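You operate a simulated robot arm through the tools that you are given. There is no shell and no other tool.

You are at the controls of a simulated two-armed robot. One attempt, no reset.

JOB
Reset both straps on mould 61 to the load card's tension.
Fine: press each winch's release key once, then stroke its lever till its display shows the tension; strap blocks and edge guards stay where they are.

The check looks at the end state, three seconds after you hand in, the way a careful person would. Anything else that was tipped, shoved, dropped, spilled or broken makes it a failure.

ROBOT AND FRAMES
Two 7-joint arms with fingered hands on one trunk that stands fixed in place. Base frame: the origin is at the foot of the trunk, x ahead of it, y to its left, z up. Units: mm, rad, N and s.
The left shoulder is at [30, 120, 913], the right one opposite. With the tool pointing down near the work surface each hand reaches from about 100 to 660 mm from the base axis, measured 20 degrees to its own side. Payload 4 kg a hand.
The TCP of each hand is the grasp point between the finger pads, 19 mm short of the fingertips. In the tool frame z runs along the fingers and y along their closing line. The gripper opens to 120 mm; its body begins 53 mm behind the TCP. The gripper is a hand of 3 fingers: y runs from the thumb to the fingers, the wrist lies at [0, 0, -219] in the tool frame, and closing takes about 1.5 s.
Orientation is that of the tool frame in the base frame, as a unit quaternion [w, x, y, z]. With the fingers straight down and closing along the base's y, the tool's x points along the base's -x, its y along +y and its z along -z.

CONTROLS
- The arms move only by the tool play_rows. It takes "left_targets", "right_targets" or both (then of equal length, played together; a hand with none holds still); each is a list of rows, each a list of 7 numbers: the shift along the tool's x, y, z in mm, then the turn, a rotation vector about the tool's x, y, z in degrees, then the gripper command, from -1 (fully open) to 1 (shut), values between in proportion. In form: [[dx, dy, dz, rx, ry, rz, jaw], ...]. A call has 1 to 20 rows; each row shifts and turns the commanded pose from where the row before left it, along the tool's axes as they then stand. Each row takes 0.2 s and may step no farther than 50 mm and 0.15 rad from the row before; otherwise, or with a gripper value out of range, the whole call is refused. A pose out of reach is approached as far as the arm can. The call stops where the force on the tool passes 40 N (or 10 N more than at its start, if that is more) or the arm is blocked; 0.2 s more then pass. Each finger travels about 72 mm/s and halts on what it meets, pressing with about 31 N; the grip force reading is that of the motor and also rises with nothing between the fingers. The clock runs only during rows and for 0.2 s after the last one: add rows that do not move to give the fingers time. It gives the time, the measured TCP pose, the force on the tool (base axes), the opening and the grip force at its end, in the units of the frame above (readings bear some noise), with the torque about the TCP (base axes, N m) and any sound that the robot's microphone picked up.
- Cameras (640 x 400 px; columns grow to the right, rows downward): "scene" is now at [55.4, 37.8, 1457]; the picture's right is [0.36, -0.93, -0.00], its down [-0.77, -0.30, -0.57] and it looks along [0.53, 0.21, -0.82] (base axes); focal length 317 px, centre (320, 200). "left" rides on the left gripper at [-66, -4, -79] in its tool frame; the picture's right is [0.05, -1.00, 0.00], its down [0.76, 0.04, -0.64] and it looks along [0.64, 0.03, 0.77] (tool axes); focal length 251 px, centre (320, 200). "right" rides on the right gripper at [66, -4, -79] in its tool frame; the picture's right is [0.05, 1.00, 0.00], its down [-0.76, 0.04, -0.64] and it looks along [-0.64, 0.03, 0.77] (tool axes); focal length 251 px, centre (320, 200). There is no depth. A picture from a camera that has moved, and an enlarged one, comes with that camera's place and axes in the base frame and with its lens. The place of the scene camera against the robot may be out by one fixed shift of up to 25 mm in any direction.
- grab_frame(camera): a new picture of that camera. The clock stands still meanwhile.
- lift_body(by): moves the trunk up (or, below 0, down) by that many mm; the arms and the scene camera ride with it, the base frame stays. It gives what a move gives, with no picture.
- preshape(shape, hand): the hand has 3 fingers and takes this shape, open, in about a second: jaw (thumb against the fingers, like two jaws); tri (thumb and two fingers); tip (a fingertip pinch); poke (one finger out to press); point (the index stretched); flat (the hand flat); cup (the hand cupped); fist (a fist). The gripper value then closes the fingers along that shape, each until it touches; the sizes above hold for jaw. It gives what a move gives, with no picture.
- head_to(pan, tilt): turns the head with the scene camera to pan (to the left, within 2.094 rad either way) and tilt (down, from -0.506 to 1.204), counted from straight ahead of the robot. It gives what a move gives.
- enlarge(camera, box): a new picture of the part [left, top, right, bottom] of that camera's present view, enlarged. The clock stands still meanwhile.
- close_job(): hands the job in; it is judged then, once.

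Nothing tells you positions but the pictures and the camera data. Unless the task says otherwise, let go and move clear before handing in.

The tools are called after "Request:" as a command line: name --argument value ..., lists and objects as JSON in quotes. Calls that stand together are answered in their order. play_rows: Moves the arms, as the interface text tells. Its arguments: {"type":"object","properties":{"left_targets":{"type":"array","items":{"type":"array","items":{"type":"number"}}},"right_targets":{"type":"array","items":{"type":"array","items":{"type":"number"}}}},"required":[]} The other tools are called the same way: lift_body (by) moves the trunk up or down; preshape (shape, hand) gives the hand a shape; head_to (pan, tilt) turns the head that bears the scene camera; grab_frame (camera) takes a picture; enlarge (camera, box) takes an enlarged picture of a part of a camera's view; close_job () hands the job in.

At the start:

```text
time: 0.0
left_eef_pos: [405.2, 402.0, 952.0]
left_tool_rot: [-0.001, 0.001, 1.0, 0.0]
left_contact_force: [-0.1, 0.5, 0.2]
left_moment: [-0.01, -0.04, 0.05]
left_opening: 120.3
left_grip_force: 0.1
left_shape: jaw
right_eef_pos: [526.2, -71.6, 1021.7]
right_tool_rot: [0.0, 0.001, 1.0, 0.0]
right_contact_force: [-0.1, -0.4, 0.2]
right_moment: [0.0, -0.01, 0.02]
right_opening: 119.9
right_grip_force: 0.1
right_shape: jaw
trunk travel left (down, up): [-125.0, 415.0]
head pan, tilt (commanded): [0.372, 0.963]
```

scene: 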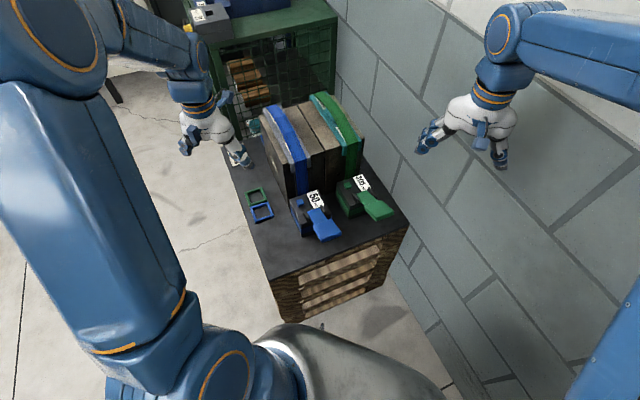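
right: 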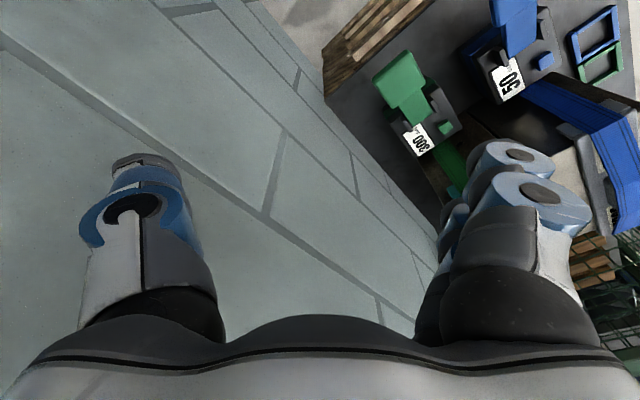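
left: 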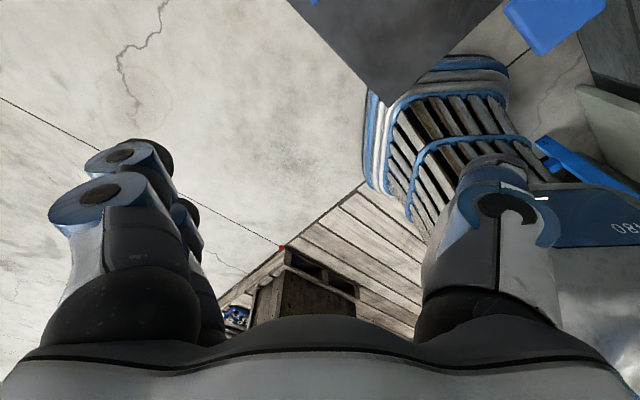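

I see a dark bench with a mould held by a blue and a green strap. Each strap has a winch with a display, showing 50 for blue and what looks like 300 for green. I'll take closer looks before moving anything, and find the load card.

Request:
enlarge --camera "scene" --box '[230, 80, 420, 260]'

Request:
enlarge --camera "scene" --box '[170, 0, 350, 110]'

Request:
enlarge --camera "right" --box '[340, 0, 640, 200]'

```text
2.22 times, centred on (325, 170) of scene
camera zoom: at [55.4, 37.8, 1457.0], right [0.36, -0.93, 0.0], down [-0.77, -0.3, -0.57], along [0.53, 0.21, -0.82], focal length 705 px, centre (309, 267)
```

zoom: 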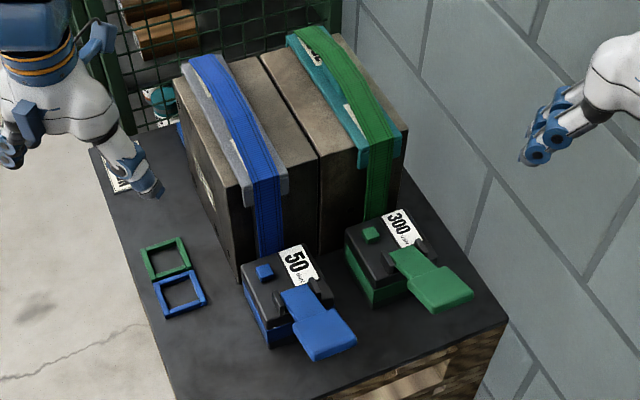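

```text
3.56 times, centred on (260, 55) of scene
camera zoom: at [55.4, 37.8, 1457.0], right [0.36, -0.93, 0.0], down [-0.77, -0.3, -0.57], along [0.53, 0.21, -0.82], focal length 1128 px, centre (533, 716)
```

zoom: 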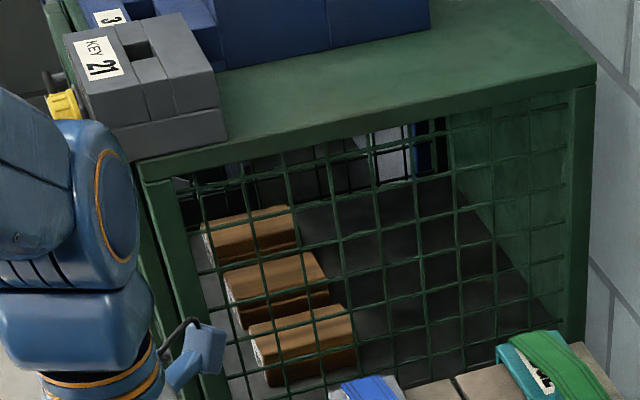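

```text
2.00 times, centred on (490, 100) of right
camera zoom: at [458.6, -73.3, 1100.1], right [-0.05, 1.0, 0.0], down [0.76, 0.04, 0.64], along [0.64, 0.03, -0.77], focal length 503 px, centre (-20, 400)
```

zoom: 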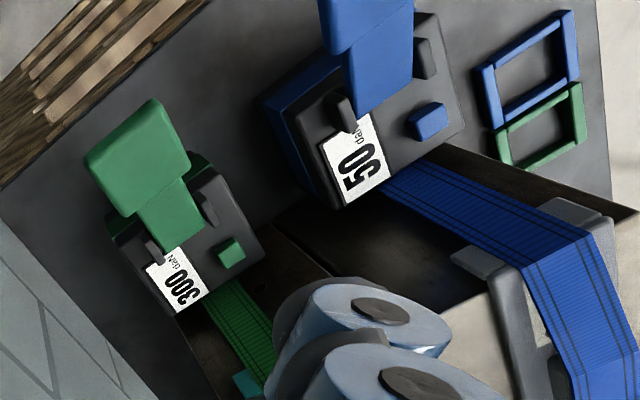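

The blue winch display sits near x 570, y 255, z 650, by a rough triangulation. I haven't found the load card yet, so I'll look around with the head.

Request:
head_to --pan 0.6 --tilt 0.7

Request:
grab_frame --camera "scene"

```text
time: 0.8
left_eef_pos: [406.1, 401.6, 953.3]
left_tool_rot: [0.001, 0.0, 1.0, 0.0]
left_contact_force: [0.1, 0.8, -0.4]
left_moment: [0.01, 0.0, 0.03]
left_opening: 119.8
left_grip_force: 0.0
left_shape: jaw
right_eef_pos: [525.5, -68.5, 1020.5]
right_tool_rot: [0.0, 0.0, 1.0, 0.0]
right_contact_force: [0.8, -0.1, -0.4]
right_moment: [-0.01, 0.0, -0.01]
right_opening: 120.0
right_grip_force: 0.1
right_shape: jaw
trunk travel left (down, up): [-125.0, 415.0]
head pan, tilt (commanded): [0.6, 0.7]
```

```text
taken
camera scene: at [58.6, 59.6, 1477.8], right [0.56, -0.83, 0.0], down [-0.53, -0.36, -0.76], along [0.63, 0.43, -0.64], focal length 317 px, centre (320, 200)
```

scene: 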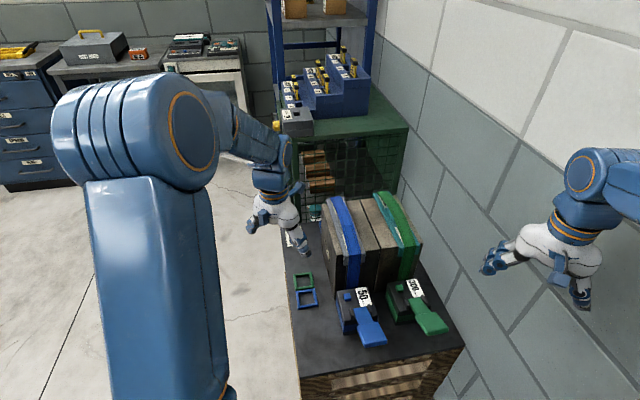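

There's a shelf with keys behind the bench, and a white card on the bench top next to the left hand. I'll enlarge several regions.

Request:
enlarge --camera "scene" --box '[260, 30, 420, 130]'

Request:
enlarge --camera "scene" --box '[260, 180, 420, 280]'

Request:
enlarge --camera "scene" --box '[280, 260, 480, 385]'

```text
4.00 times, centred on (340, 80) of scene
camera zoom: at [58.6, 59.6, 1477.8], right [0.56, -0.83, 0.0], down [-0.53, -0.36, -0.76], along [0.63, 0.43, -0.64], focal length 1268 px, centre (240, 680)
```

zoom: 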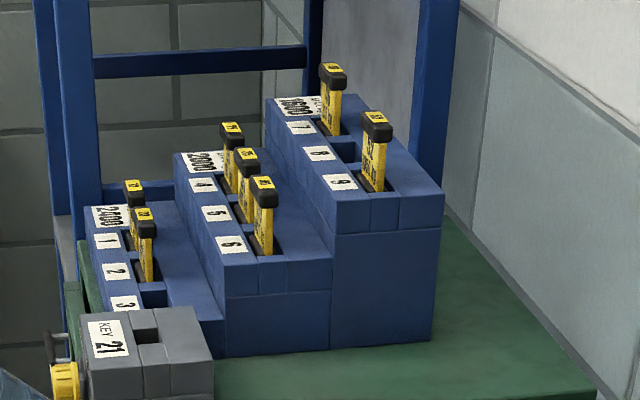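

```text
4.00 times, centred on (340, 230) of scene
camera zoom: at [58.6, 59.6, 1477.8], right [0.56, -0.83, 0.0], down [-0.53, -0.36, -0.76], along [0.63, 0.43, -0.64], focal length 1268 px, centre (240, 80)
```

zoom: 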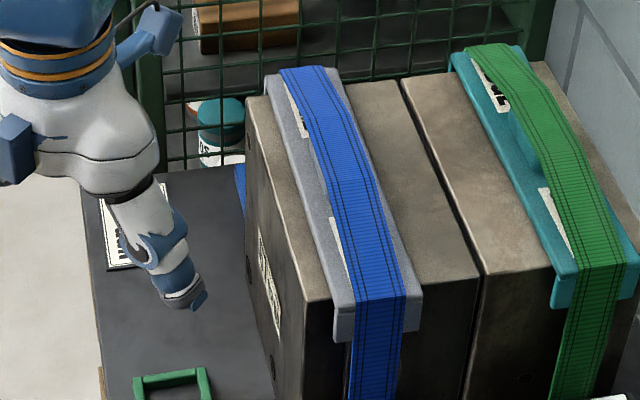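

```text
3.20 times, centred on (380, 322) of scene
camera zoom: at [58.6, 59.6, 1477.8], right [0.56, -0.83, 0.0], down [-0.53, -0.36, -0.76], along [0.63, 0.43, -0.64], focal length 1015 px, centre (128, -192)
```

zoom: 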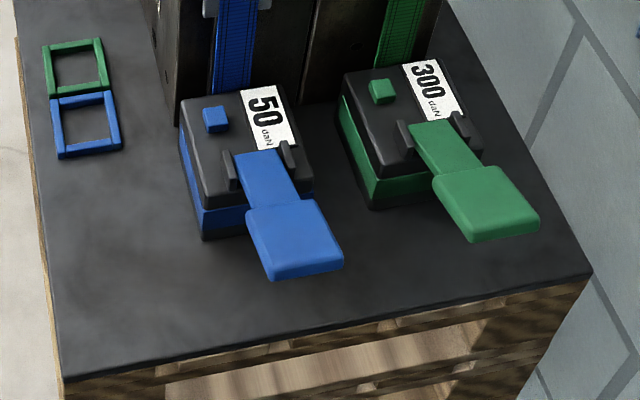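

A card lies on the bench under the left hand. I'll lift the left hand and pull it back so I can read it.

Request:
play_rows --left_targets '[[0, 0, -40, 0, 0, 0, -1], [0, 0, -40, 0, 0, 0, -1], [30, 0, -30, 0, 0, 0, -1], [40, 0, 0, 0, 0, 0, -1], [40, 0, 0, 0, 0, 0, -1], [40, 0, 0, 0, 0, 0, -1], [40, 0, 0, 0, 0, 0, -1]]'

Request:
grab_frame --camera "scene"

Request:
grab_frame --camera "left"

```text
time: 2.4
left_eef_pos: [216.7, 399.3, 1065.5]
left_tool_rot: [0.001, -0.001, 1.0, 0.0]
left_contact_force: [-0.1, 0.5, -0.3]
left_moment: [0.0, -0.01, 0.0]
left_opening: 119.8
left_grip_force: 0.1
left_shape: jaw
right_eef_pos: [524.1, -69.1, 1021.0]
right_tool_rot: [0.001, 0.0, 1.0, 0.0]
right_contact_force: [0.4, 0.7, -0.3]
right_moment: [0.01, -0.03, -0.01]
right_opening: 119.8
right_grip_force: 0.0
right_shape: jaw
trunk travel left (down, up): [-125.0, 415.0]
head pan, tilt (commanded): [0.6, 0.7]
```

```text
taken
camera scene: at [57.0, 59.2, 1478.0], right [0.57, -0.82, 0.0], down [-0.53, -0.36, -0.77], along [0.63, 0.43, -0.64], focal length 317 px, centre (320, 200)
```

scene: 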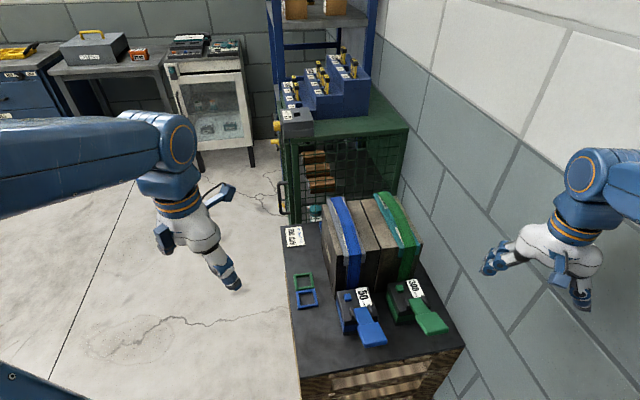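

```text
taken
camera left: at [283.2, 395.9, 1144.0], right [-0.05, -1.0, 0.0], down [-0.76, 0.04, 0.64], along [-0.64, 0.04, -0.77], focal length 251 px, centre (320, 200)
```

left: 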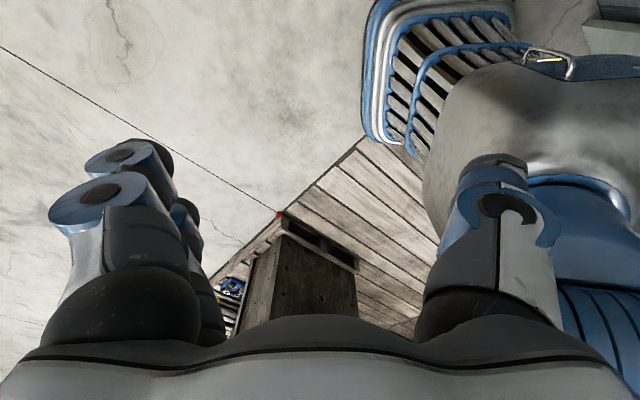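

The card is visible now, at the far-left corner of the bench. I'll enlarge it, the mould's label and the edge guard labels.

Request:
enlarge --camera "scene" --box '[280, 220, 312, 252]'

Request:
enlarge --camera "scene" --box '[315, 190, 375, 290]'

Request:
enlarge --camera "scene" --box '[360, 180, 430, 240]'

```text
12.50 times, centred on (296, 236) of scene
camera zoom: at [57.0, 59.2, 1478.0], right [0.57, -0.82, 0.0], down [-0.53, -0.36, -0.77], along [0.63, 0.43, -0.64], focal length 3964 px, centre (620, -250)
```

zoom: 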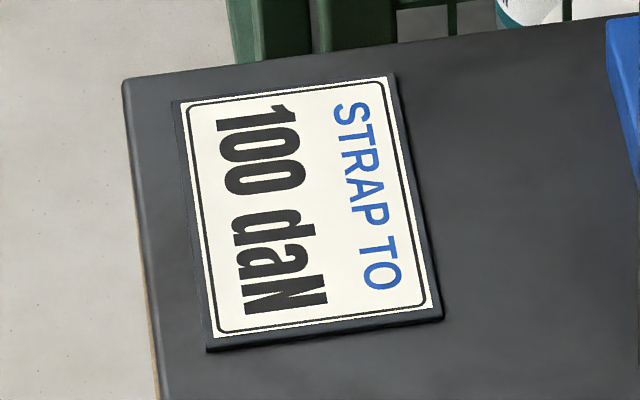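

```text
4.00 times, centred on (345, 240) of scene
camera zoom: at [57.0, 59.2, 1478.0], right [0.57, -0.82, 0.0], down [-0.53, -0.36, -0.77], along [0.63, 0.43, -0.64], focal length 1268 px, centre (220, 40)
```

zoom: 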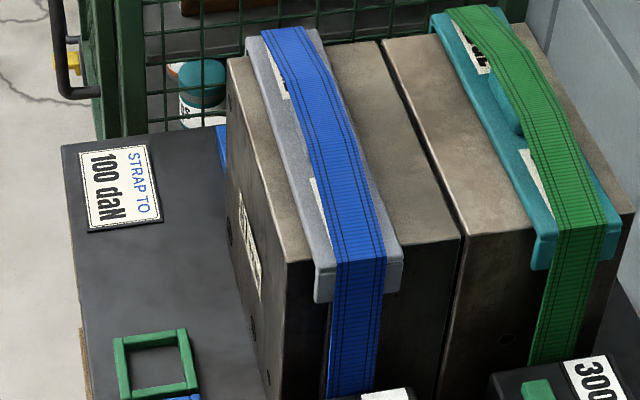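

```text
6.67 times, centred on (395, 210) of scene
camera zoom: at [57.0, 59.2, 1478.0], right [0.57, -0.82, 0.0], down [-0.53, -0.36, -0.77], along [0.63, 0.43, -0.64], focal length 2114 px, centre (-180, 133)
```

zoom: 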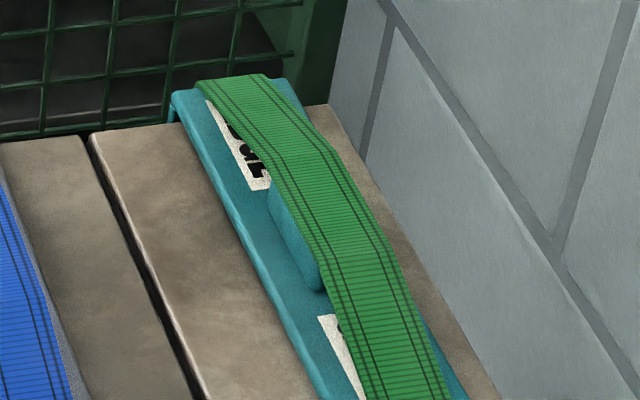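

The load card reads "STRAP TO 100 daN". The guards and the mould side carry labels too, so I'll read those from the right-hand camera before touching anything.

Request:
enlarge --camera "right" --box '[480, 60, 640, 180]'

Request:
enlarge --camera "right" --box '[360, 0, 560, 160]'

Request:
enlarge --camera "scene" --box '[335, 280, 395, 350]'

Request:
enlarge --camera "scene" --box '[385, 270, 455, 340]'

```text
3.33 times, centred on (560, 120) of right
camera zoom: at [457.4, -73.7, 1100.6], right [-0.05, 1.0, 0.0], down [0.76, 0.04, 0.64], along [0.64, 0.03, -0.76], focal length 838 px, centre (-480, 467)
```

zoom: 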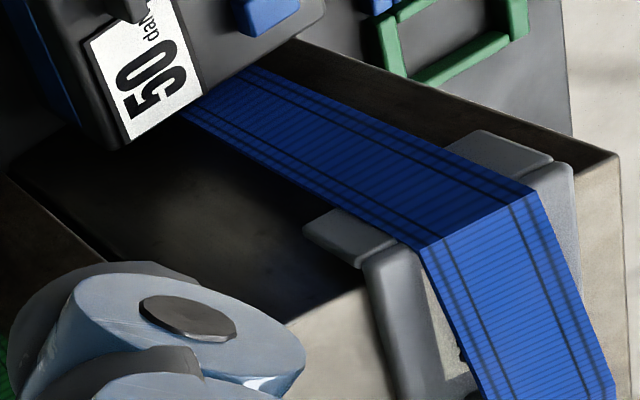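

```text
2.50 times, centred on (460, 80) of right
camera zoom: at [457.4, -73.7, 1100.6], right [-0.05, 1.0, 0.0], down [0.76, 0.04, 0.64], along [0.64, 0.03, -0.76], focal length 629 px, centre (-30, 500)
```

zoom: 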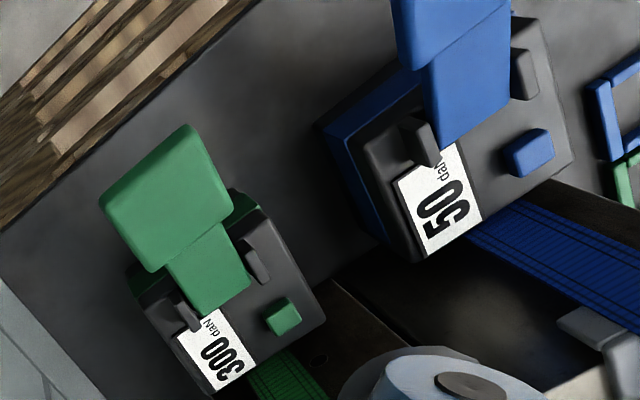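

```text
5.71 times, centred on (365, 315) of scene
camera zoom: at [57.0, 59.2, 1478.0], right [0.57, -0.82, 0.0], down [-0.53, -0.36, -0.77], along [0.63, 0.43, -0.64], focal length 1812 px, centre (63, -457)
```

zoom: 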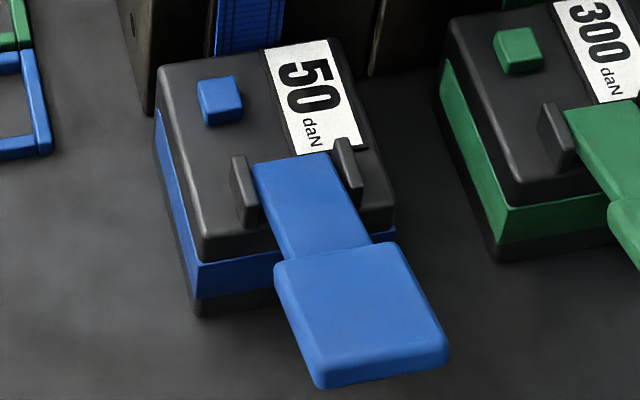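

```text
5.71 times, centred on (420, 305) of scene
camera zoom: at [57.0, 59.2, 1478.0], right [0.57, -0.82, 0.0], down [-0.53, -0.36, -0.77], along [0.63, 0.43, -0.64], focal length 1812 px, centre (-251, -400)
```

zoom: 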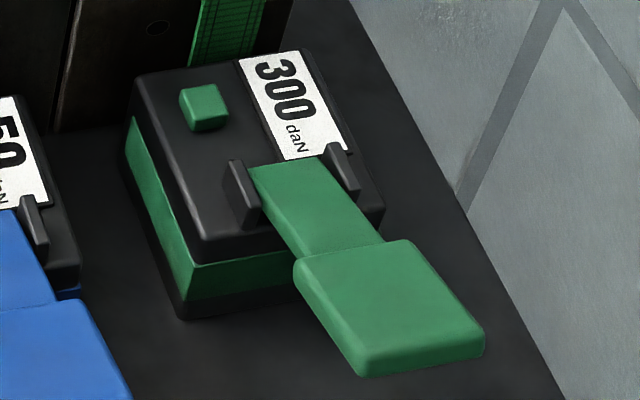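

I'll zoom further on the mould's side label, the guard labels, and the bottle behind the bench.

Request:
enlarge --camera "scene" --box '[322, 230, 342, 270]'

Request:
enlarge --camera "scene" --box '[325, 195, 365, 245]'

Request:
enlarge --camera "scene" --box '[375, 185, 415, 235]'

```text
10.00 times, centred on (332, 250) of scene
camera zoom: at [57.0, 59.2, 1478.0], right [0.57, -0.82, 0.0], down [-0.53, -0.36, -0.77], along [0.63, 0.43, -0.64], focal length 3171 px, centre (200, -300)
```

zoom: 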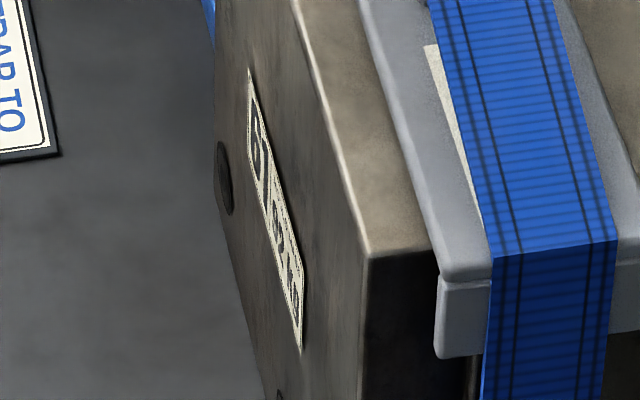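

```text
8.00 times, centred on (345, 220) of scene
camera zoom: at [57.0, 59.2, 1478.0], right [0.57, -0.82, 0.0], down [-0.53, -0.36, -0.77], along [0.63, 0.43, -0.64], focal length 2537 px, centre (120, 40)
```

zoom: 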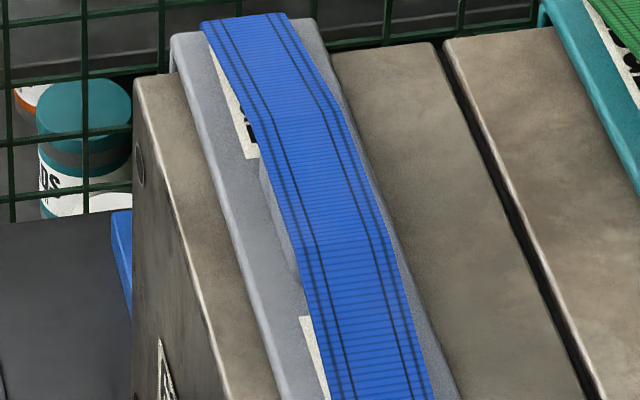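

```text
8.00 times, centred on (395, 210) of scene
camera zoom: at [57.0, 59.2, 1478.0], right [0.57, -0.82, 0.0], down [-0.53, -0.36, -0.77], along [0.63, 0.43, -0.64], focal length 2537 px, centre (-280, 120)
```

zoom: 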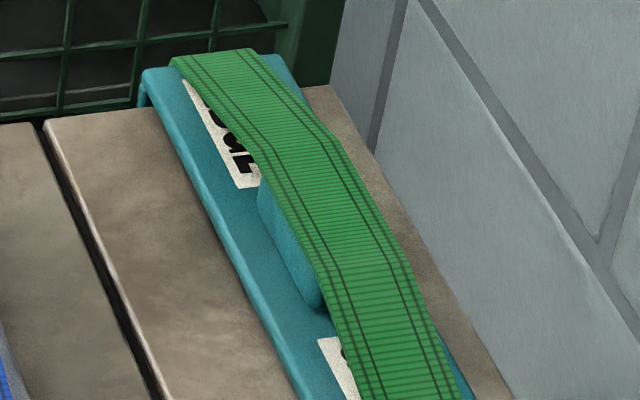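

The mould is labelled 61, and the load card calls for 100 daN. Blue stands at 50 and green at 300. The winch row runs at about 45° to the base, with the levers pointing toward the robot's right. I'll bring the right hand away from the wall, yaw it 45° and look at the winches from in front.

Request:
play_rows --right_targets '[[24, 35, 0, 0, 0, 0, -1], [24, 35, 0, 0, 0, 0, -1], [24, 35, 0, 0, 0, 0, -1], [24, 35, 0, 0, 0, 0, -1], [0, 0, 0, 0, 0, -7.5, -1], [0, 0, 0, 0, 0, -7.5, -1], [0, 0, 0, 0, 0, -7.5, -1], [0, 0, 0, 0, 0, -7.5, -1], [0, 0, 0, 0, 0, -7.5, -1], [0, 0, 0, 0, 0, -7.5, -1]]'

Request:
grab_frame --camera "right"

Request:
grab_frame --camera "scene"

```text
time: 4.6
left_eef_pos: [216.6, 398.3, 1063.7]
left_tool_rot: [0.0, 0.001, 1.0, 0.0]
left_contact_force: [-0.5, 0.3, 0.3]
left_moment: [0.02, 0.02, 0.02]
left_opening: 120.0
left_grip_force: 0.0
left_shape: jaw
right_eef_pos: [428.9, 70.2, 1020.6]
right_tool_rot: [0.0, -0.384, 0.923, 0.0]
right_contact_force: [0.6, -0.6, -0.2]
right_moment: [-0.01, 0.01, 0.02]
right_opening: 119.9
right_grip_force: 0.2
right_shape: jaw
trunk travel left (down, up): [-125.0, 415.0]
head pan, tilt (commanded): [0.6, 0.7]
```

```text
taken
camera right: at [384.9, 21.0, 1099.8], right [-0.75, 0.67, 0.0], down [0.51, 0.57, 0.64], along [0.43, 0.48, -0.77], focal length 251 px, centre (320, 200)
```

right: 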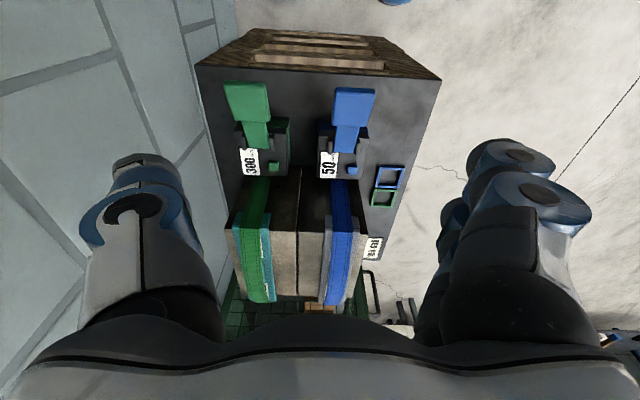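

```text
taken
camera scene: at [58.4, 59.6, 1477.9], right [0.57, -0.82, 0.0], down [-0.53, -0.36, -0.76], along [0.63, 0.43, -0.64], focal length 317 px, centre (320, 200)
```

scene: 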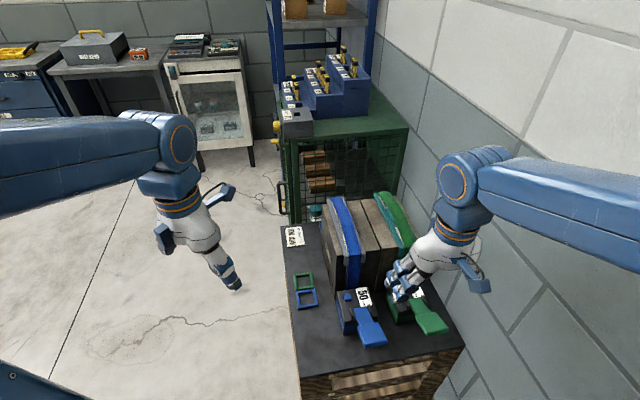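

This view lines up well with the winches. I'll enlarge it for measurement, then take a second view from lower down to triangulate.

Request:
enlarge --camera "right" --box '[210, 60, 410, 185]'

Request:
play_rows --right_targets '[[0, 0, 40, 0, 0, 0, -1], [0, 0, 40, 0, 0, 0, -1], [0, 0, 40, 0, 0, 0, -1], [0, 0, 30, 0, 0, 0, -1], [0, 0, 0, 0, 0, 0, -1]]'

Request:
grab_frame --camera "right"

Request:
enlarge --camera "right" --box '[210, 20, 410, 145]'

```text
3.20 times, centred on (310, 122) of right
camera zoom: at [384.9, 21.0, 1099.8], right [-0.75, 0.67, 0.0], down [0.51, 0.57, 0.64], along [0.43, 0.48, -0.77], focal length 805 px, centre (352, 448)
```

zoom: 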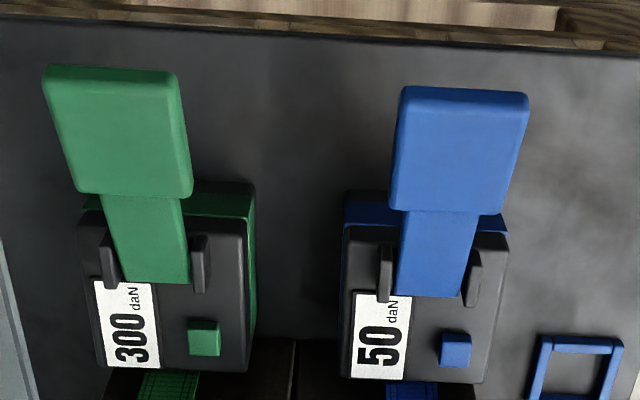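

```text
time: 5.8
left_eef_pos: [219.2, 401.0, 1063.5]
left_tool_rot: [0.0, 0.0, 1.0, 0.0]
left_contact_force: [-0.9, 0.6, 0.6]
left_moment: [-0.04, 0.02, 0.01]
left_opening: 119.9
left_grip_force: 0.1
left_shape: jaw
right_eef_pos: [425.6, 67.8, 872.1]
right_tool_rot: [0.0, -0.383, 0.924, 0.0]
right_contact_force: [-0.5, 0.1, 0.0]
right_moment: [-0.01, 0.02, -0.03]
right_opening: 119.9
right_grip_force: 0.1
right_shape: jaw
trunk travel left (down, up): [-125.0, 415.0]
head pan, tilt (commanded): [0.6, 0.7]
```

```text
taken
camera right: at [380.8, 18.9, 950.8], right [-0.74, 0.67, 0.0], down [0.51, 0.57, 0.64], along [0.43, 0.48, -0.77], focal length 251 px, centre (320, 200)
```

right: 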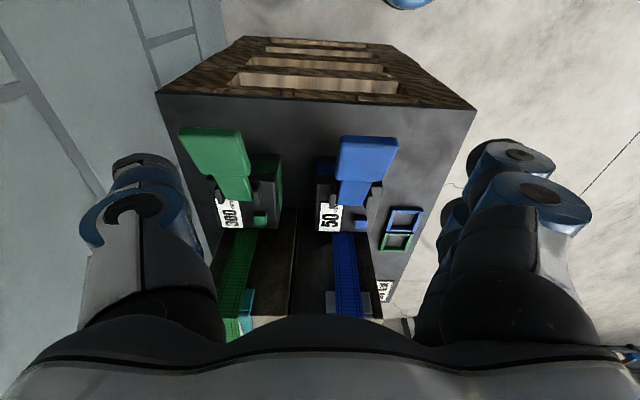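

```text
3.20 times, centred on (310, 82) of right
camera zoom: at [380.8, 18.9, 950.8], right [-0.74, 0.67, 0.0], down [0.51, 0.57, 0.64], along [0.43, 0.48, -0.77], focal length 805 px, centre (352, 576)
```

zoom: 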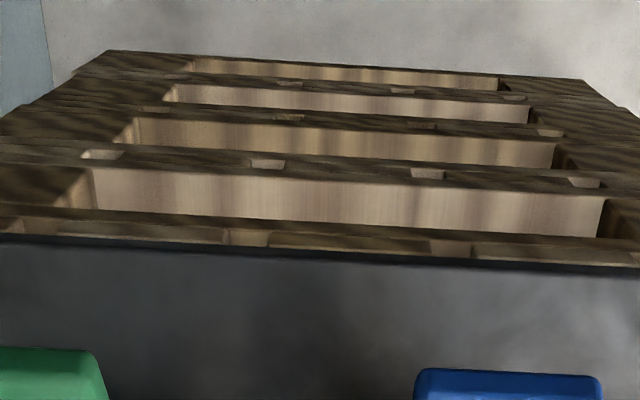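

Request:
enlarge --camera "right" --box '[170, 115, 410, 265]'

Request:
enlarge --camera "scene" --box '[280, 260, 480, 385]'

```text
2.67 times, centred on (290, 190) of right
camera zoom: at [380.8, 18.9, 950.8], right [-0.74, 0.67, 0.0], down [0.51, 0.57, 0.64], along [0.43, 0.48, -0.77], focal length 670 px, centre (400, 227)
```

zoom: 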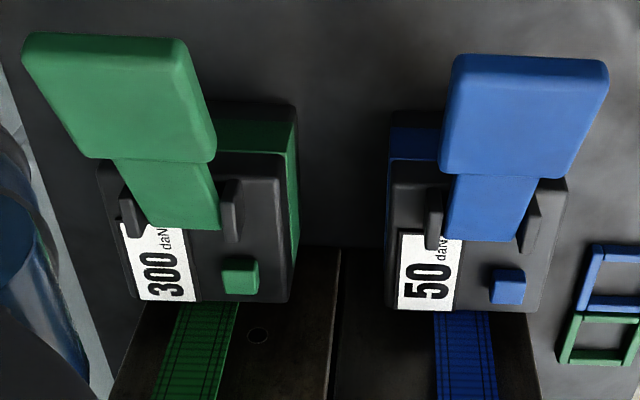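

```text
3.20 times, centred on (380, 322) of scene
camera zoom: at [58.2, 59.6, 1477.9], right [0.57, -0.82, 0.0], down [-0.53, -0.36, -0.76], along [0.63, 0.43, -0.64], focal length 1015 px, centre (128, -192)
```

zoom: 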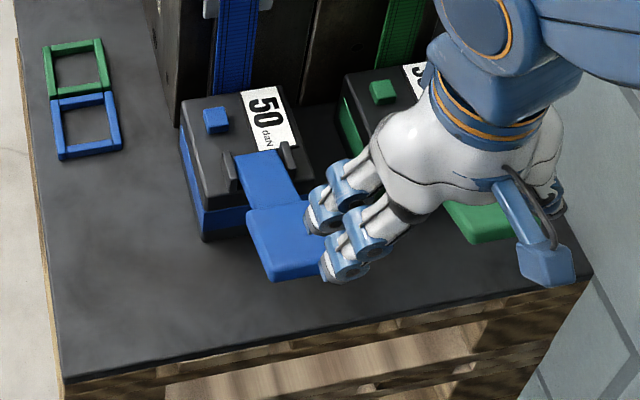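

Request:
enlarge --camera "right" --box '[305, 130, 405, 235]'

Request:
enlarge --camera "right" --box '[175, 120, 285, 235]'

```text
3.81 times, centred on (355, 182) of right
camera zoom: at [380.8, 18.9, 950.8], right [-0.74, 0.67, 0.0], down [0.51, 0.57, 0.64], along [0.43, 0.48, -0.77], focal length 958 px, centre (187, 267)
```

zoom: 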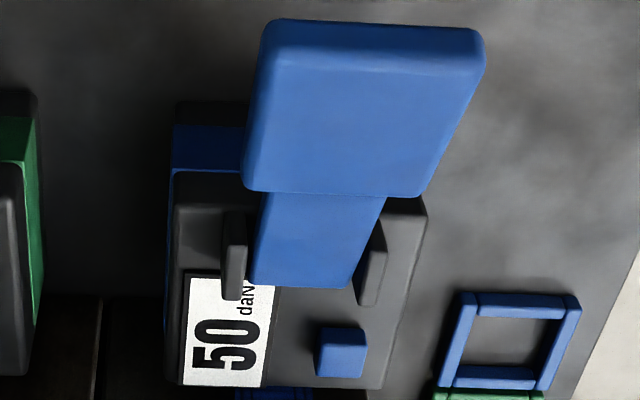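

```text
3.48 times, centred on (230, 178) of right
camera zoom: at [380.8, 18.9, 950.8], right [-0.74, 0.67, 0.0], down [0.51, 0.57, 0.64], along [0.43, 0.48, -0.77], focal length 875 px, centre (633, 278)
```

zoom: 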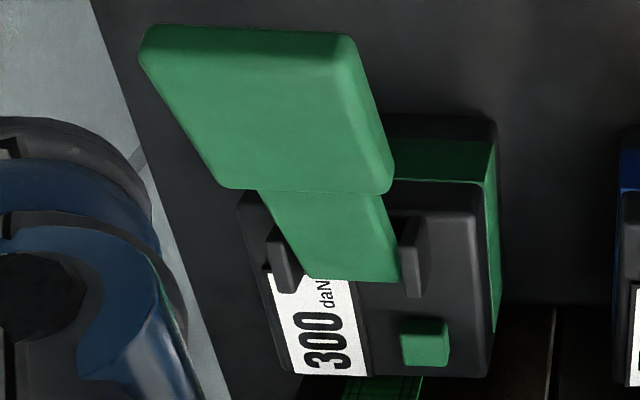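

By triangulation the blue key top is near (527, 277, 664) and the green key near (641, 163, 663). The levers rest tilted up about 22°, with blue paddle centre near (444, 159, 709) and green near (552, 44, 714). I'll put the right hand into the poke shape and see where its fingertip sits.

Request:
preshape --hand "right" --shape "poke"

Request:
grab_frame --camera "right"

Request:
enlarge --camera "scene" --box '[340, 160, 520, 340]'

```text
time: 6.7
left_eef_pos: [218.1, 399.3, 1065.2]
left_tool_rot: [0.0, 0.0, 1.0, 0.0]
left_contact_force: [-0.3, 0.6, -0.1]
left_moment: [0.01, 0.01, -0.03]
left_opening: 120.2
left_grip_force: 0.2
left_shape: jaw
right_eef_pos: [426.7, 69.0, 872.1]
right_tool_rot: [0.001, -0.383, 0.924, -0.001]
right_contact_force: [-1.0, 0.6, 0.1]
right_moment: [0.0, 0.03, -0.02]
right_opening: 0.1
right_grip_force: 0.1
right_shape: poke
trunk travel left (down, up): [-125.0, 415.0]
head pan, tilt (commanded): [0.6, 0.7]
```

```text
taken
camera right: at [380.9, 19.1, 951.3], right [-0.74, 0.67, 0.0], down [0.51, 0.57, 0.64], along [0.43, 0.48, -0.77], focal length 251 px, centre (320, 200)
```

right: 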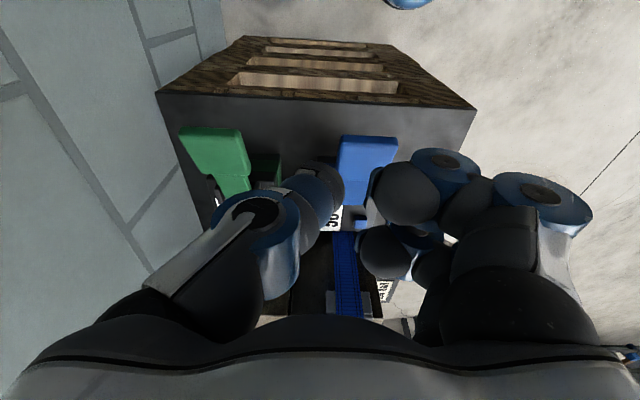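

```text
2.22 times, centred on (430, 250) of scene
camera zoom: at [58.4, 59.7, 1477.9], right [0.57, -0.82, 0.0], down [-0.53, -0.36, -0.76], along [0.63, 0.43, -0.64], focal length 705 px, centre (76, 89)
```

zoom: 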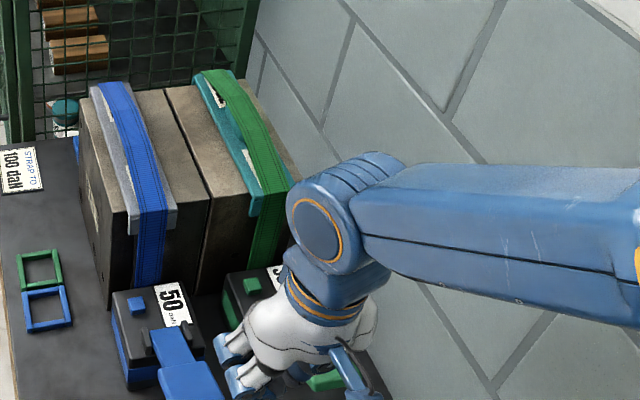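

In the poke shape the thumb tip ends near the grasp point with the fingers curled beside it. I'll compare with the point shape, which may stand clearer of the hand.

Request:
preshape --hand "right" --shape "point"

Request:
grab_frame --camera "right"

Request:
enlarge --camera "scene" --box '[340, 160, 520, 340]'

```text
time: 7.6
left_eef_pos: [217.4, 399.6, 1064.8]
left_tool_rot: [-0.001, 0.0, 1.0, 0.001]
left_contact_force: [-0.1, -1.0, 0.5]
left_moment: [0.01, -0.03, 0.02]
left_opening: 120.0
left_grip_force: 0.0
left_shape: jaw
right_eef_pos: [425.7, 68.6, 872.5]
right_tool_rot: [0.0, -0.382, 0.924, 0.0]
right_contact_force: [1.0, 0.3, 0.0]
right_moment: [-0.01, -0.02, -0.01]
right_opening: 0.1
right_grip_force: 0.1
right_shape: point
trunk travel left (down, up): [-125.0, 415.0]
head pan, tilt (commanded): [0.6, 0.7]
```

```text
taken
camera right: at [380.9, 19.0, 951.3], right [-0.74, 0.67, 0.0], down [0.51, 0.57, 0.64], along [0.43, 0.48, -0.77], focal length 251 px, centre (320, 200)
```

right: 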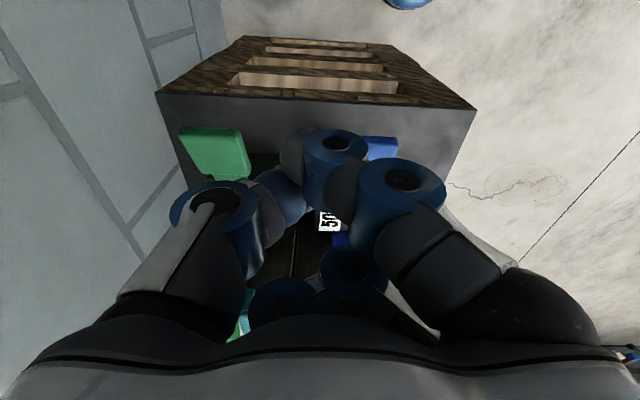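

```text
2.22 times, centred on (430, 250) of scene
camera zoom: at [58.4, 59.7, 1477.9], right [0.57, -0.82, 0.0], down [-0.53, -0.36, -0.76], along [0.63, 0.43, -0.64], focal length 705 px, centre (76, 89)
```

zoom: 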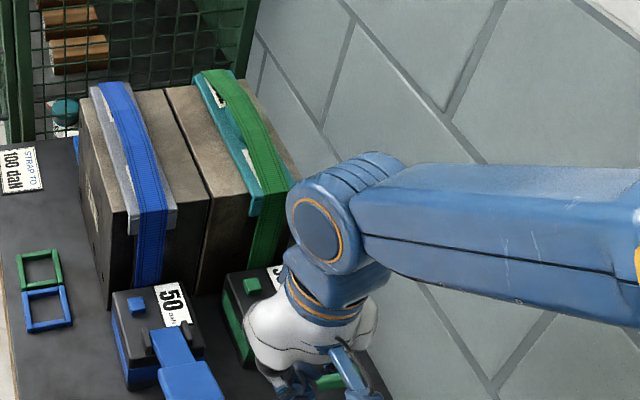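

The point shape looks awkward from here, and I need a side view of the hand. I'll turn the left hand so its camera looks across at the right hand and the winches.

Request:
preshape --hand "right" --shape "poke"

Request:
play_rows --left_targets '[[0, 0, 0, 0, 0, -8, -1], [0, 0, 0, 0, 0, -8, -1], [0, 0, 0, 0, 0, -8, -1], [0, 0, 0, 0, 0, -8, -1], [0, 0, 0, 0, 0, -8, -1], [0, 0, 0, 0, 0, -8, -1], [0, 0, 0, 0, 0, -8, -1], [0, 0, 0, 0, 0, -8, -1], [0, 0, 0, 0, 0, -8, -1], [0, 0, 0, 0, 0, -8, -1], [0, 0, 0, 0, 0, -8, -1], [0, 0, 0, 0, 0, -8, -1], [0, 0, 0, 0, 0, -8, -1], [0, 0, 0, 0, 0, -8, -1]]'

Request:
grab_frame --camera "left"

```text
time: 8.5
left_eef_pos: [218.1, 399.6, 1065.0]
left_tool_rot: [0.0, 0.001, 1.0, 0.0]
left_contact_force: [0.2, 0.1, -0.4]
left_moment: [-0.02, 0.02, 0.0]
left_opening: 119.9
left_grip_force: 0.1
left_shape: jaw
right_eef_pos: [426.2, 68.2, 872.6]
right_tool_rot: [0.0, -0.382, 0.924, 0.0]
right_contact_force: [0.4, 0.2, -0.8]
right_moment: [0.02, 0.03, 0.0]
right_opening: 0.0
right_grip_force: 0.0
right_shape: poke
trunk travel left (down, up): [-125.0, 415.0]
head pan, tilt (commanded): [0.6, 0.7]
```

```text
time: 11.5
left_eef_pos: [216.1, 401.2, 1062.0]
left_tool_rot: [0.0, 0.83, -0.558, -0.001]
left_contact_force: [0.1, -1.0, 0.1]
left_moment: [0.0, -0.04, -0.02]
left_opening: 120.0
left_grip_force: 0.1
left_shape: jaw
right_eef_pos: [426.1, 68.6, 873.2]
right_tool_rot: [0.0, -0.383, 0.924, 0.0]
right_contact_force: [-0.1, -0.9, 0.1]
right_moment: [-0.02, 0.02, 0.02]
right_opening: 0.1
right_grip_force: 0.0
right_shape: poke
trunk travel left (down, up): [-125.0, 415.0]
head pan, tilt (commanded): [0.6, 0.7]
```

```text
taken
camera left: at [194.8, 464.5, 1142.0], right [0.94, 0.33, 0.0], down [0.25, -0.72, 0.64], along [0.21, -0.61, -0.77], focal length 251 px, centre (320, 200)
```

left: 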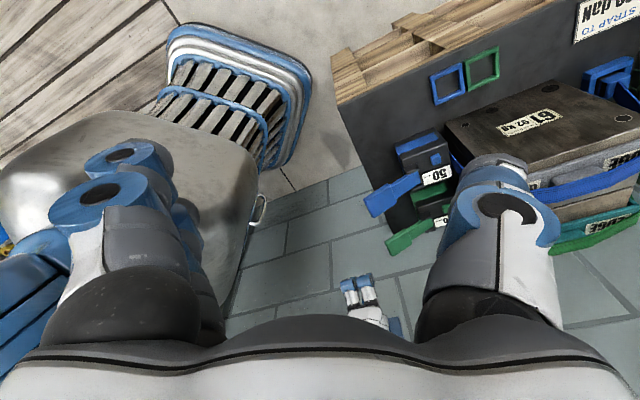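

The left camera now sees the winches from the side, with the mould labelled 61 and 92 kg. I'll bring the left hand lower and tilt its camera up for a side view along the winch row, staying well clear.

Request:
play_rows --left_targets '[[9.3, -12.5, 37, 0, 0, 0, -1], [9.3, -12.5, 37, 0, 0, 0, -1], [9.3, -12.5, 37, 0, 0, 0, -1], [9.3, -12.5, 37, 0, 0, 0, -1], [9.3, -12.5, 37, 0, 0, 0, -1], [9.3, -12.5, 37, 0, 0, 0, -1], [9.3, -12.5, 37, 0, 0, 0, -1], [9.3, -12.5, 37, 0, 0, 0, -1], [0, 0, 0, 0, 0, -7.5, -1], [0, 0, 0, 0, 0, -7.5, -1], [0, 0, 0, 0, 0, -7.5, -1], [0, 0, 0, 0, 7.5, 0, -1], [0, 0, 0, 0, 7.5, 0, -1], [0, 0, 0, 0, 7.5, 0, -1], [0, 0, 0, 0, 7.5, 0, -1]]'

Request:
grab_frame --camera "left"

Request:
grab_frame --camera "scene"

```text
time: 14.7
left_eef_pos: [263.4, 377.7, 929.3]
left_tool_rot: [0.101, 0.89, -0.374, 0.24]
left_contact_force: [-0.3, -0.7, -0.4]
left_moment: [0.0, -0.03, -0.01]
left_opening: 119.9
left_grip_force: 0.1
left_shape: jaw
left hand out of reach, approached as far as the arm can: row 4, 5, 6, 7, 8, 11
right_eef_pos: [426.1, 69.0, 872.7]
right_tool_rot: [-0.001, -0.383, 0.924, 0.0]
right_contact_force: [-0.4, 0.6, 0.1]
right_moment: [-0.01, 0.02, -0.01]
right_opening: 0.2
right_grip_force: 0.1
right_shape: poke
trunk travel left (down, up): [-125.0, 415.0]
head pan, tilt (commanded): [0.6, 0.7]
```

```text
taken
camera left: at [199.8, 449.3, 964.7], right [0.74, 0.67, 0.03], down [0.21, -0.27, 0.94], along [0.63, -0.69, -0.34], focal length 251 px, centre (320, 200)
```

left: 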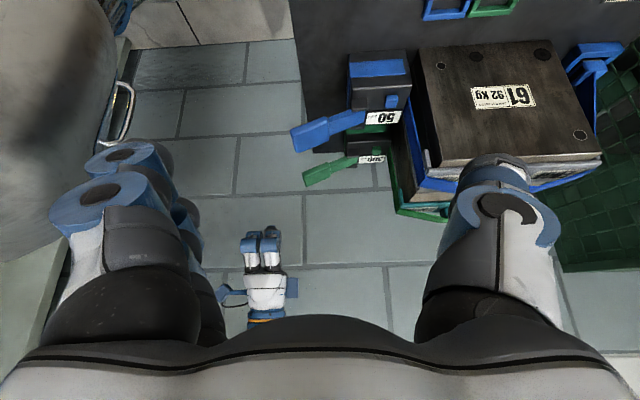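

```text
taken
camera scene: at [58.3, 60.3, 1477.8], right [0.57, -0.82, 0.0], down [-0.53, -0.36, -0.76], along [0.63, 0.43, -0.64], focal length 317 px, centre (320, 200)
```

scene: 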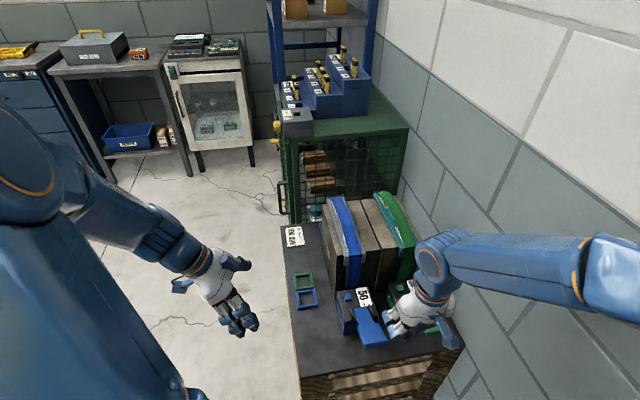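

The left hand stopped short of the commanded pose, but the side view is good enough. I'll enlarge the right hand and the winches in it.

Request:
enlarge --camera "left" --box '[210, 210, 320, 330]'

Request:
enlarge --camera "left" --box '[270, 30, 450, 220]'

```text
3.33 times, centred on (265, 270) of left
camera zoom: at [199.8, 449.3, 964.7], right [0.74, 0.67, 0.03], down [0.21, -0.27, 0.94], along [0.63, -0.69, -0.34], focal length 838 px, centre (503, -33)
```

zoom: 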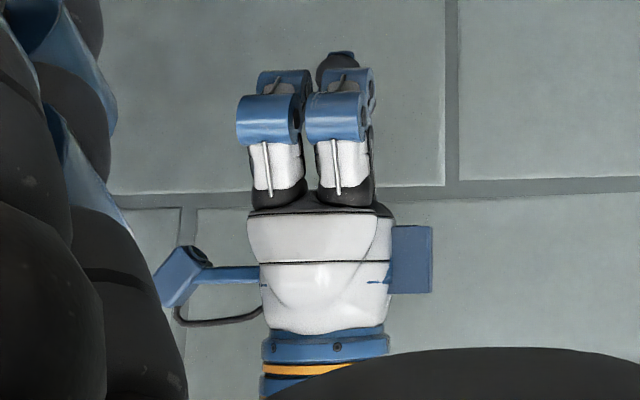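

```text
2.11 times, centred on (360, 125) of left
camera zoom: at [199.8, 449.3, 964.7], right [0.74, 0.67, 0.03], down [0.21, -0.27, 0.94], along [0.63, -0.69, -0.34], focal length 529 px, centre (236, 358)
```

zoom: 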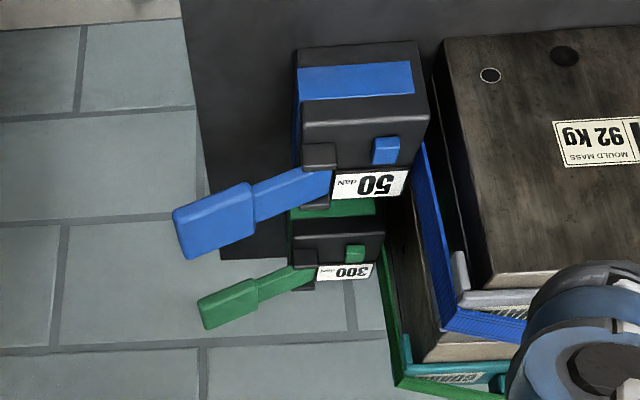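

In the poke shape the thumb tip protrudes about 20 mm past the TCP and the curled fingers sit higher. The space over the keys is tight between the mould and the lever, so I'll check whether the point shape's stretched finger gives more standoff.

Request:
preshape --hand "right" --shape "point"

Request:
enlarge --camera "left" --box '[210, 210, 320, 330]'

Request:
enlarge --camera "right" --box '[160, 100, 480, 320]'

```text
time: 15.6
left_eef_pos: [265.0, 376.8, 930.0]
left_tool_rot: [0.1, 0.891, -0.373, 0.238]
left_contact_force: [-0.5, 0.8, 0.2]
left_moment: [0.01, 0.01, 0.0]
left_opening: 119.8
left_grip_force: 0.1
left_shape: jaw
right_eef_pos: [425.8, 69.3, 872.4]
right_tool_rot: [0.0, -0.382, 0.924, 0.0]
right_contact_force: [0.1, 0.4, -0.9]
right_moment: [-0.01, 0.02, 0.01]
right_opening: 0.0
right_grip_force: 0.1
right_shape: point
trunk travel left (down, up): [-125.0, 415.0]
head pan, tilt (commanded): [0.6, 0.7]
```

```text
3.33 times, centred on (265, 270) of left
camera zoom: at [199.8, 448.9, 965.2], right [0.74, 0.67, 0.03], down [0.21, -0.27, 0.94], along [0.63, -0.69, -0.34], focal length 838 px, centre (503, -33)
```

zoom: 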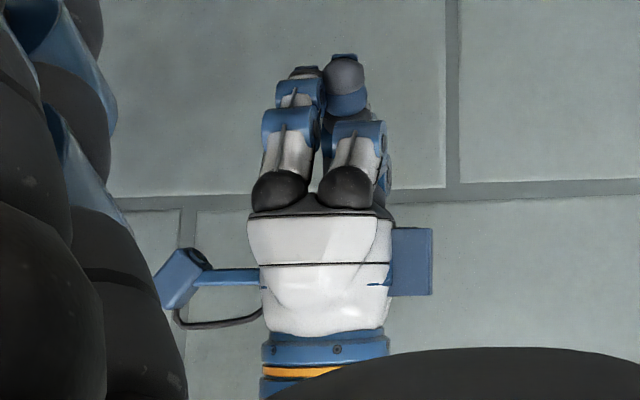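

```text
1.82 times, centred on (320, 210) of right
camera zoom: at [380.9, 19.0, 951.2], right [-0.74, 0.67, 0.0], down [0.51, 0.57, 0.64], along [0.43, 0.48, -0.77], focal length 457 px, centre (320, 182)
```

zoom: 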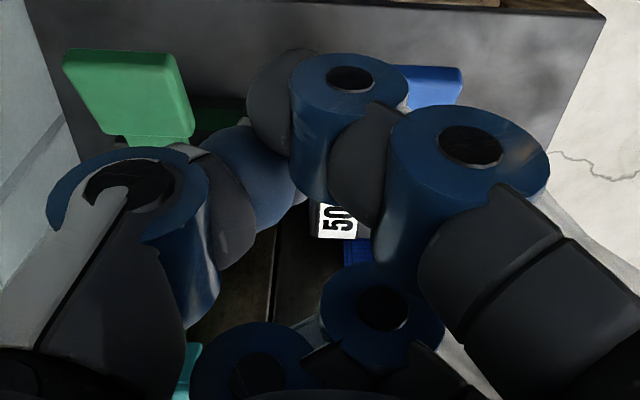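

The point shape doesn't reach any further than poke. I'll check flat and tip as well.

Request:
preshape --hand "right" --shape "flat"

Request:
enlarge --camera "left" --box '[210, 210, 320, 330]'

Request:
grab_frame --camera "right"

Request:
preshape --hand "right" --shape "tip"

Request:
enlarge --camera "left" --box '[210, 210, 320, 330]'

Request:
grab_frame --camera "right"

```text
time: 16.5
left_eef_pos: [263.8, 378.3, 929.9]
left_tool_rot: [0.099, 0.891, -0.374, 0.238]
left_contact_force: [0.9, -0.3, 0.1]
left_moment: [-0.01, 0.03, 0.0]
left_opening: 120.0
left_grip_force: 0.1
left_shape: jaw
right_eef_pos: [425.9, 68.5, 872.5]
right_tool_rot: [0.0, -0.383, 0.924, 0.0]
right_contact_force: [-0.3, 0.1, 0.5]
right_moment: [0.01, 0.04, 0.01]
right_opening: 114.3
right_grip_force: 0.1
right_shape: flat
trunk travel left (down, up): [-125.0, 415.0]
head pan, tilt (commanded): [0.6, 0.7]
```

```text
3.33 times, centred on (265, 270) of left
camera zoom: at [199.8, 448.9, 965.2], right [0.74, 0.67, 0.03], down [0.21, -0.27, 0.94], along [0.63, -0.69, -0.34], focal length 838 px, centre (503, -33)
```

zoom: 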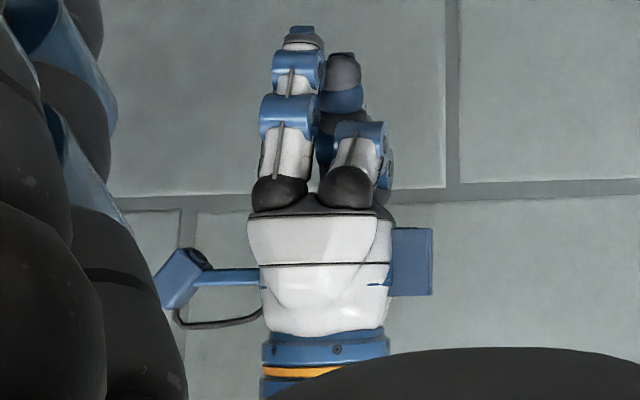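

```text
taken
camera right: at [381.0, 19.1, 951.2], right [-0.74, 0.67, 0.0], down [0.51, 0.57, 0.64], along [0.43, 0.48, -0.77], focal length 251 px, centre (320, 200)
```

right: 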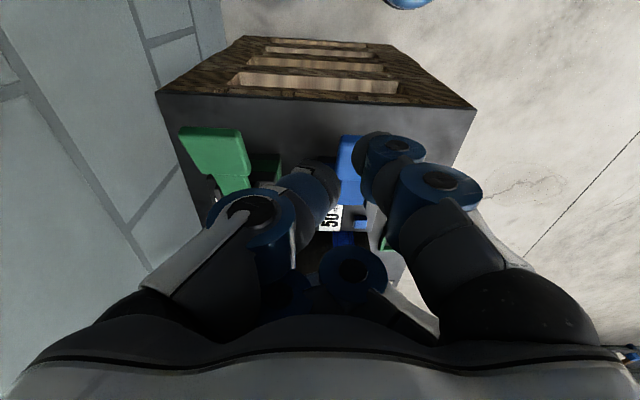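

```text
time: 17.4
left_eef_pos: [264.1, 377.4, 929.2]
left_tool_rot: [0.1, 0.891, -0.374, 0.238]
left_contact_force: [-1.4, 0.3, 0.3]
left_moment: [-0.02, 0.0, 0.01]
left_opening: 119.7
left_grip_force: 0.0
left_shape: jaw
right_eef_pos: [426.5, 68.9, 872.5]
right_tool_rot: [0.001, -0.383, 0.924, 0.001]
right_contact_force: [0.4, -0.4, 1.1]
right_moment: [-0.05, -0.04, 0.01]
right_opening: 120.0
right_grip_force: 0.1
right_shape: tip
trunk travel left (down, up): [-125.0, 415.0]
head pan, tilt (commanded): [0.6, 0.7]
```

```text
3.33 times, centred on (265, 270) of left
camera zoom: at [199.8, 448.9, 965.2], right [0.74, 0.67, 0.03], down [0.21, -0.27, 0.94], along [0.63, -0.69, -0.34], focal length 838 px, centre (503, -33)
```

zoom: 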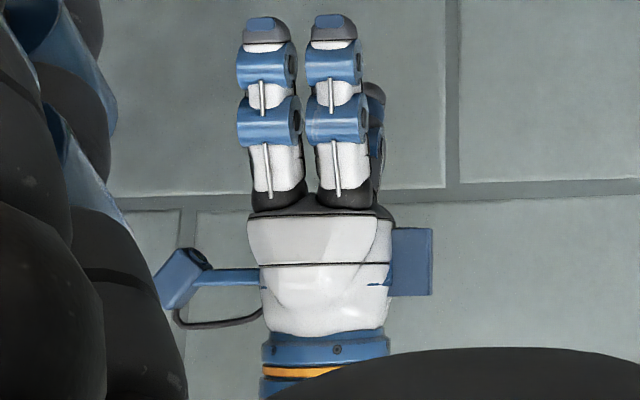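

```text
taken
camera right: at [381.0, 19.1, 951.3], right [-0.74, 0.67, 0.0], down [0.51, 0.57, 0.64], along [0.43, 0.48, -0.77], focal length 251 px, centre (320, 200)
```

right: 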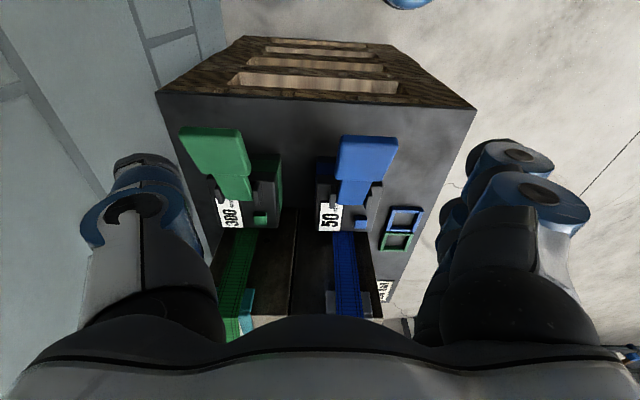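

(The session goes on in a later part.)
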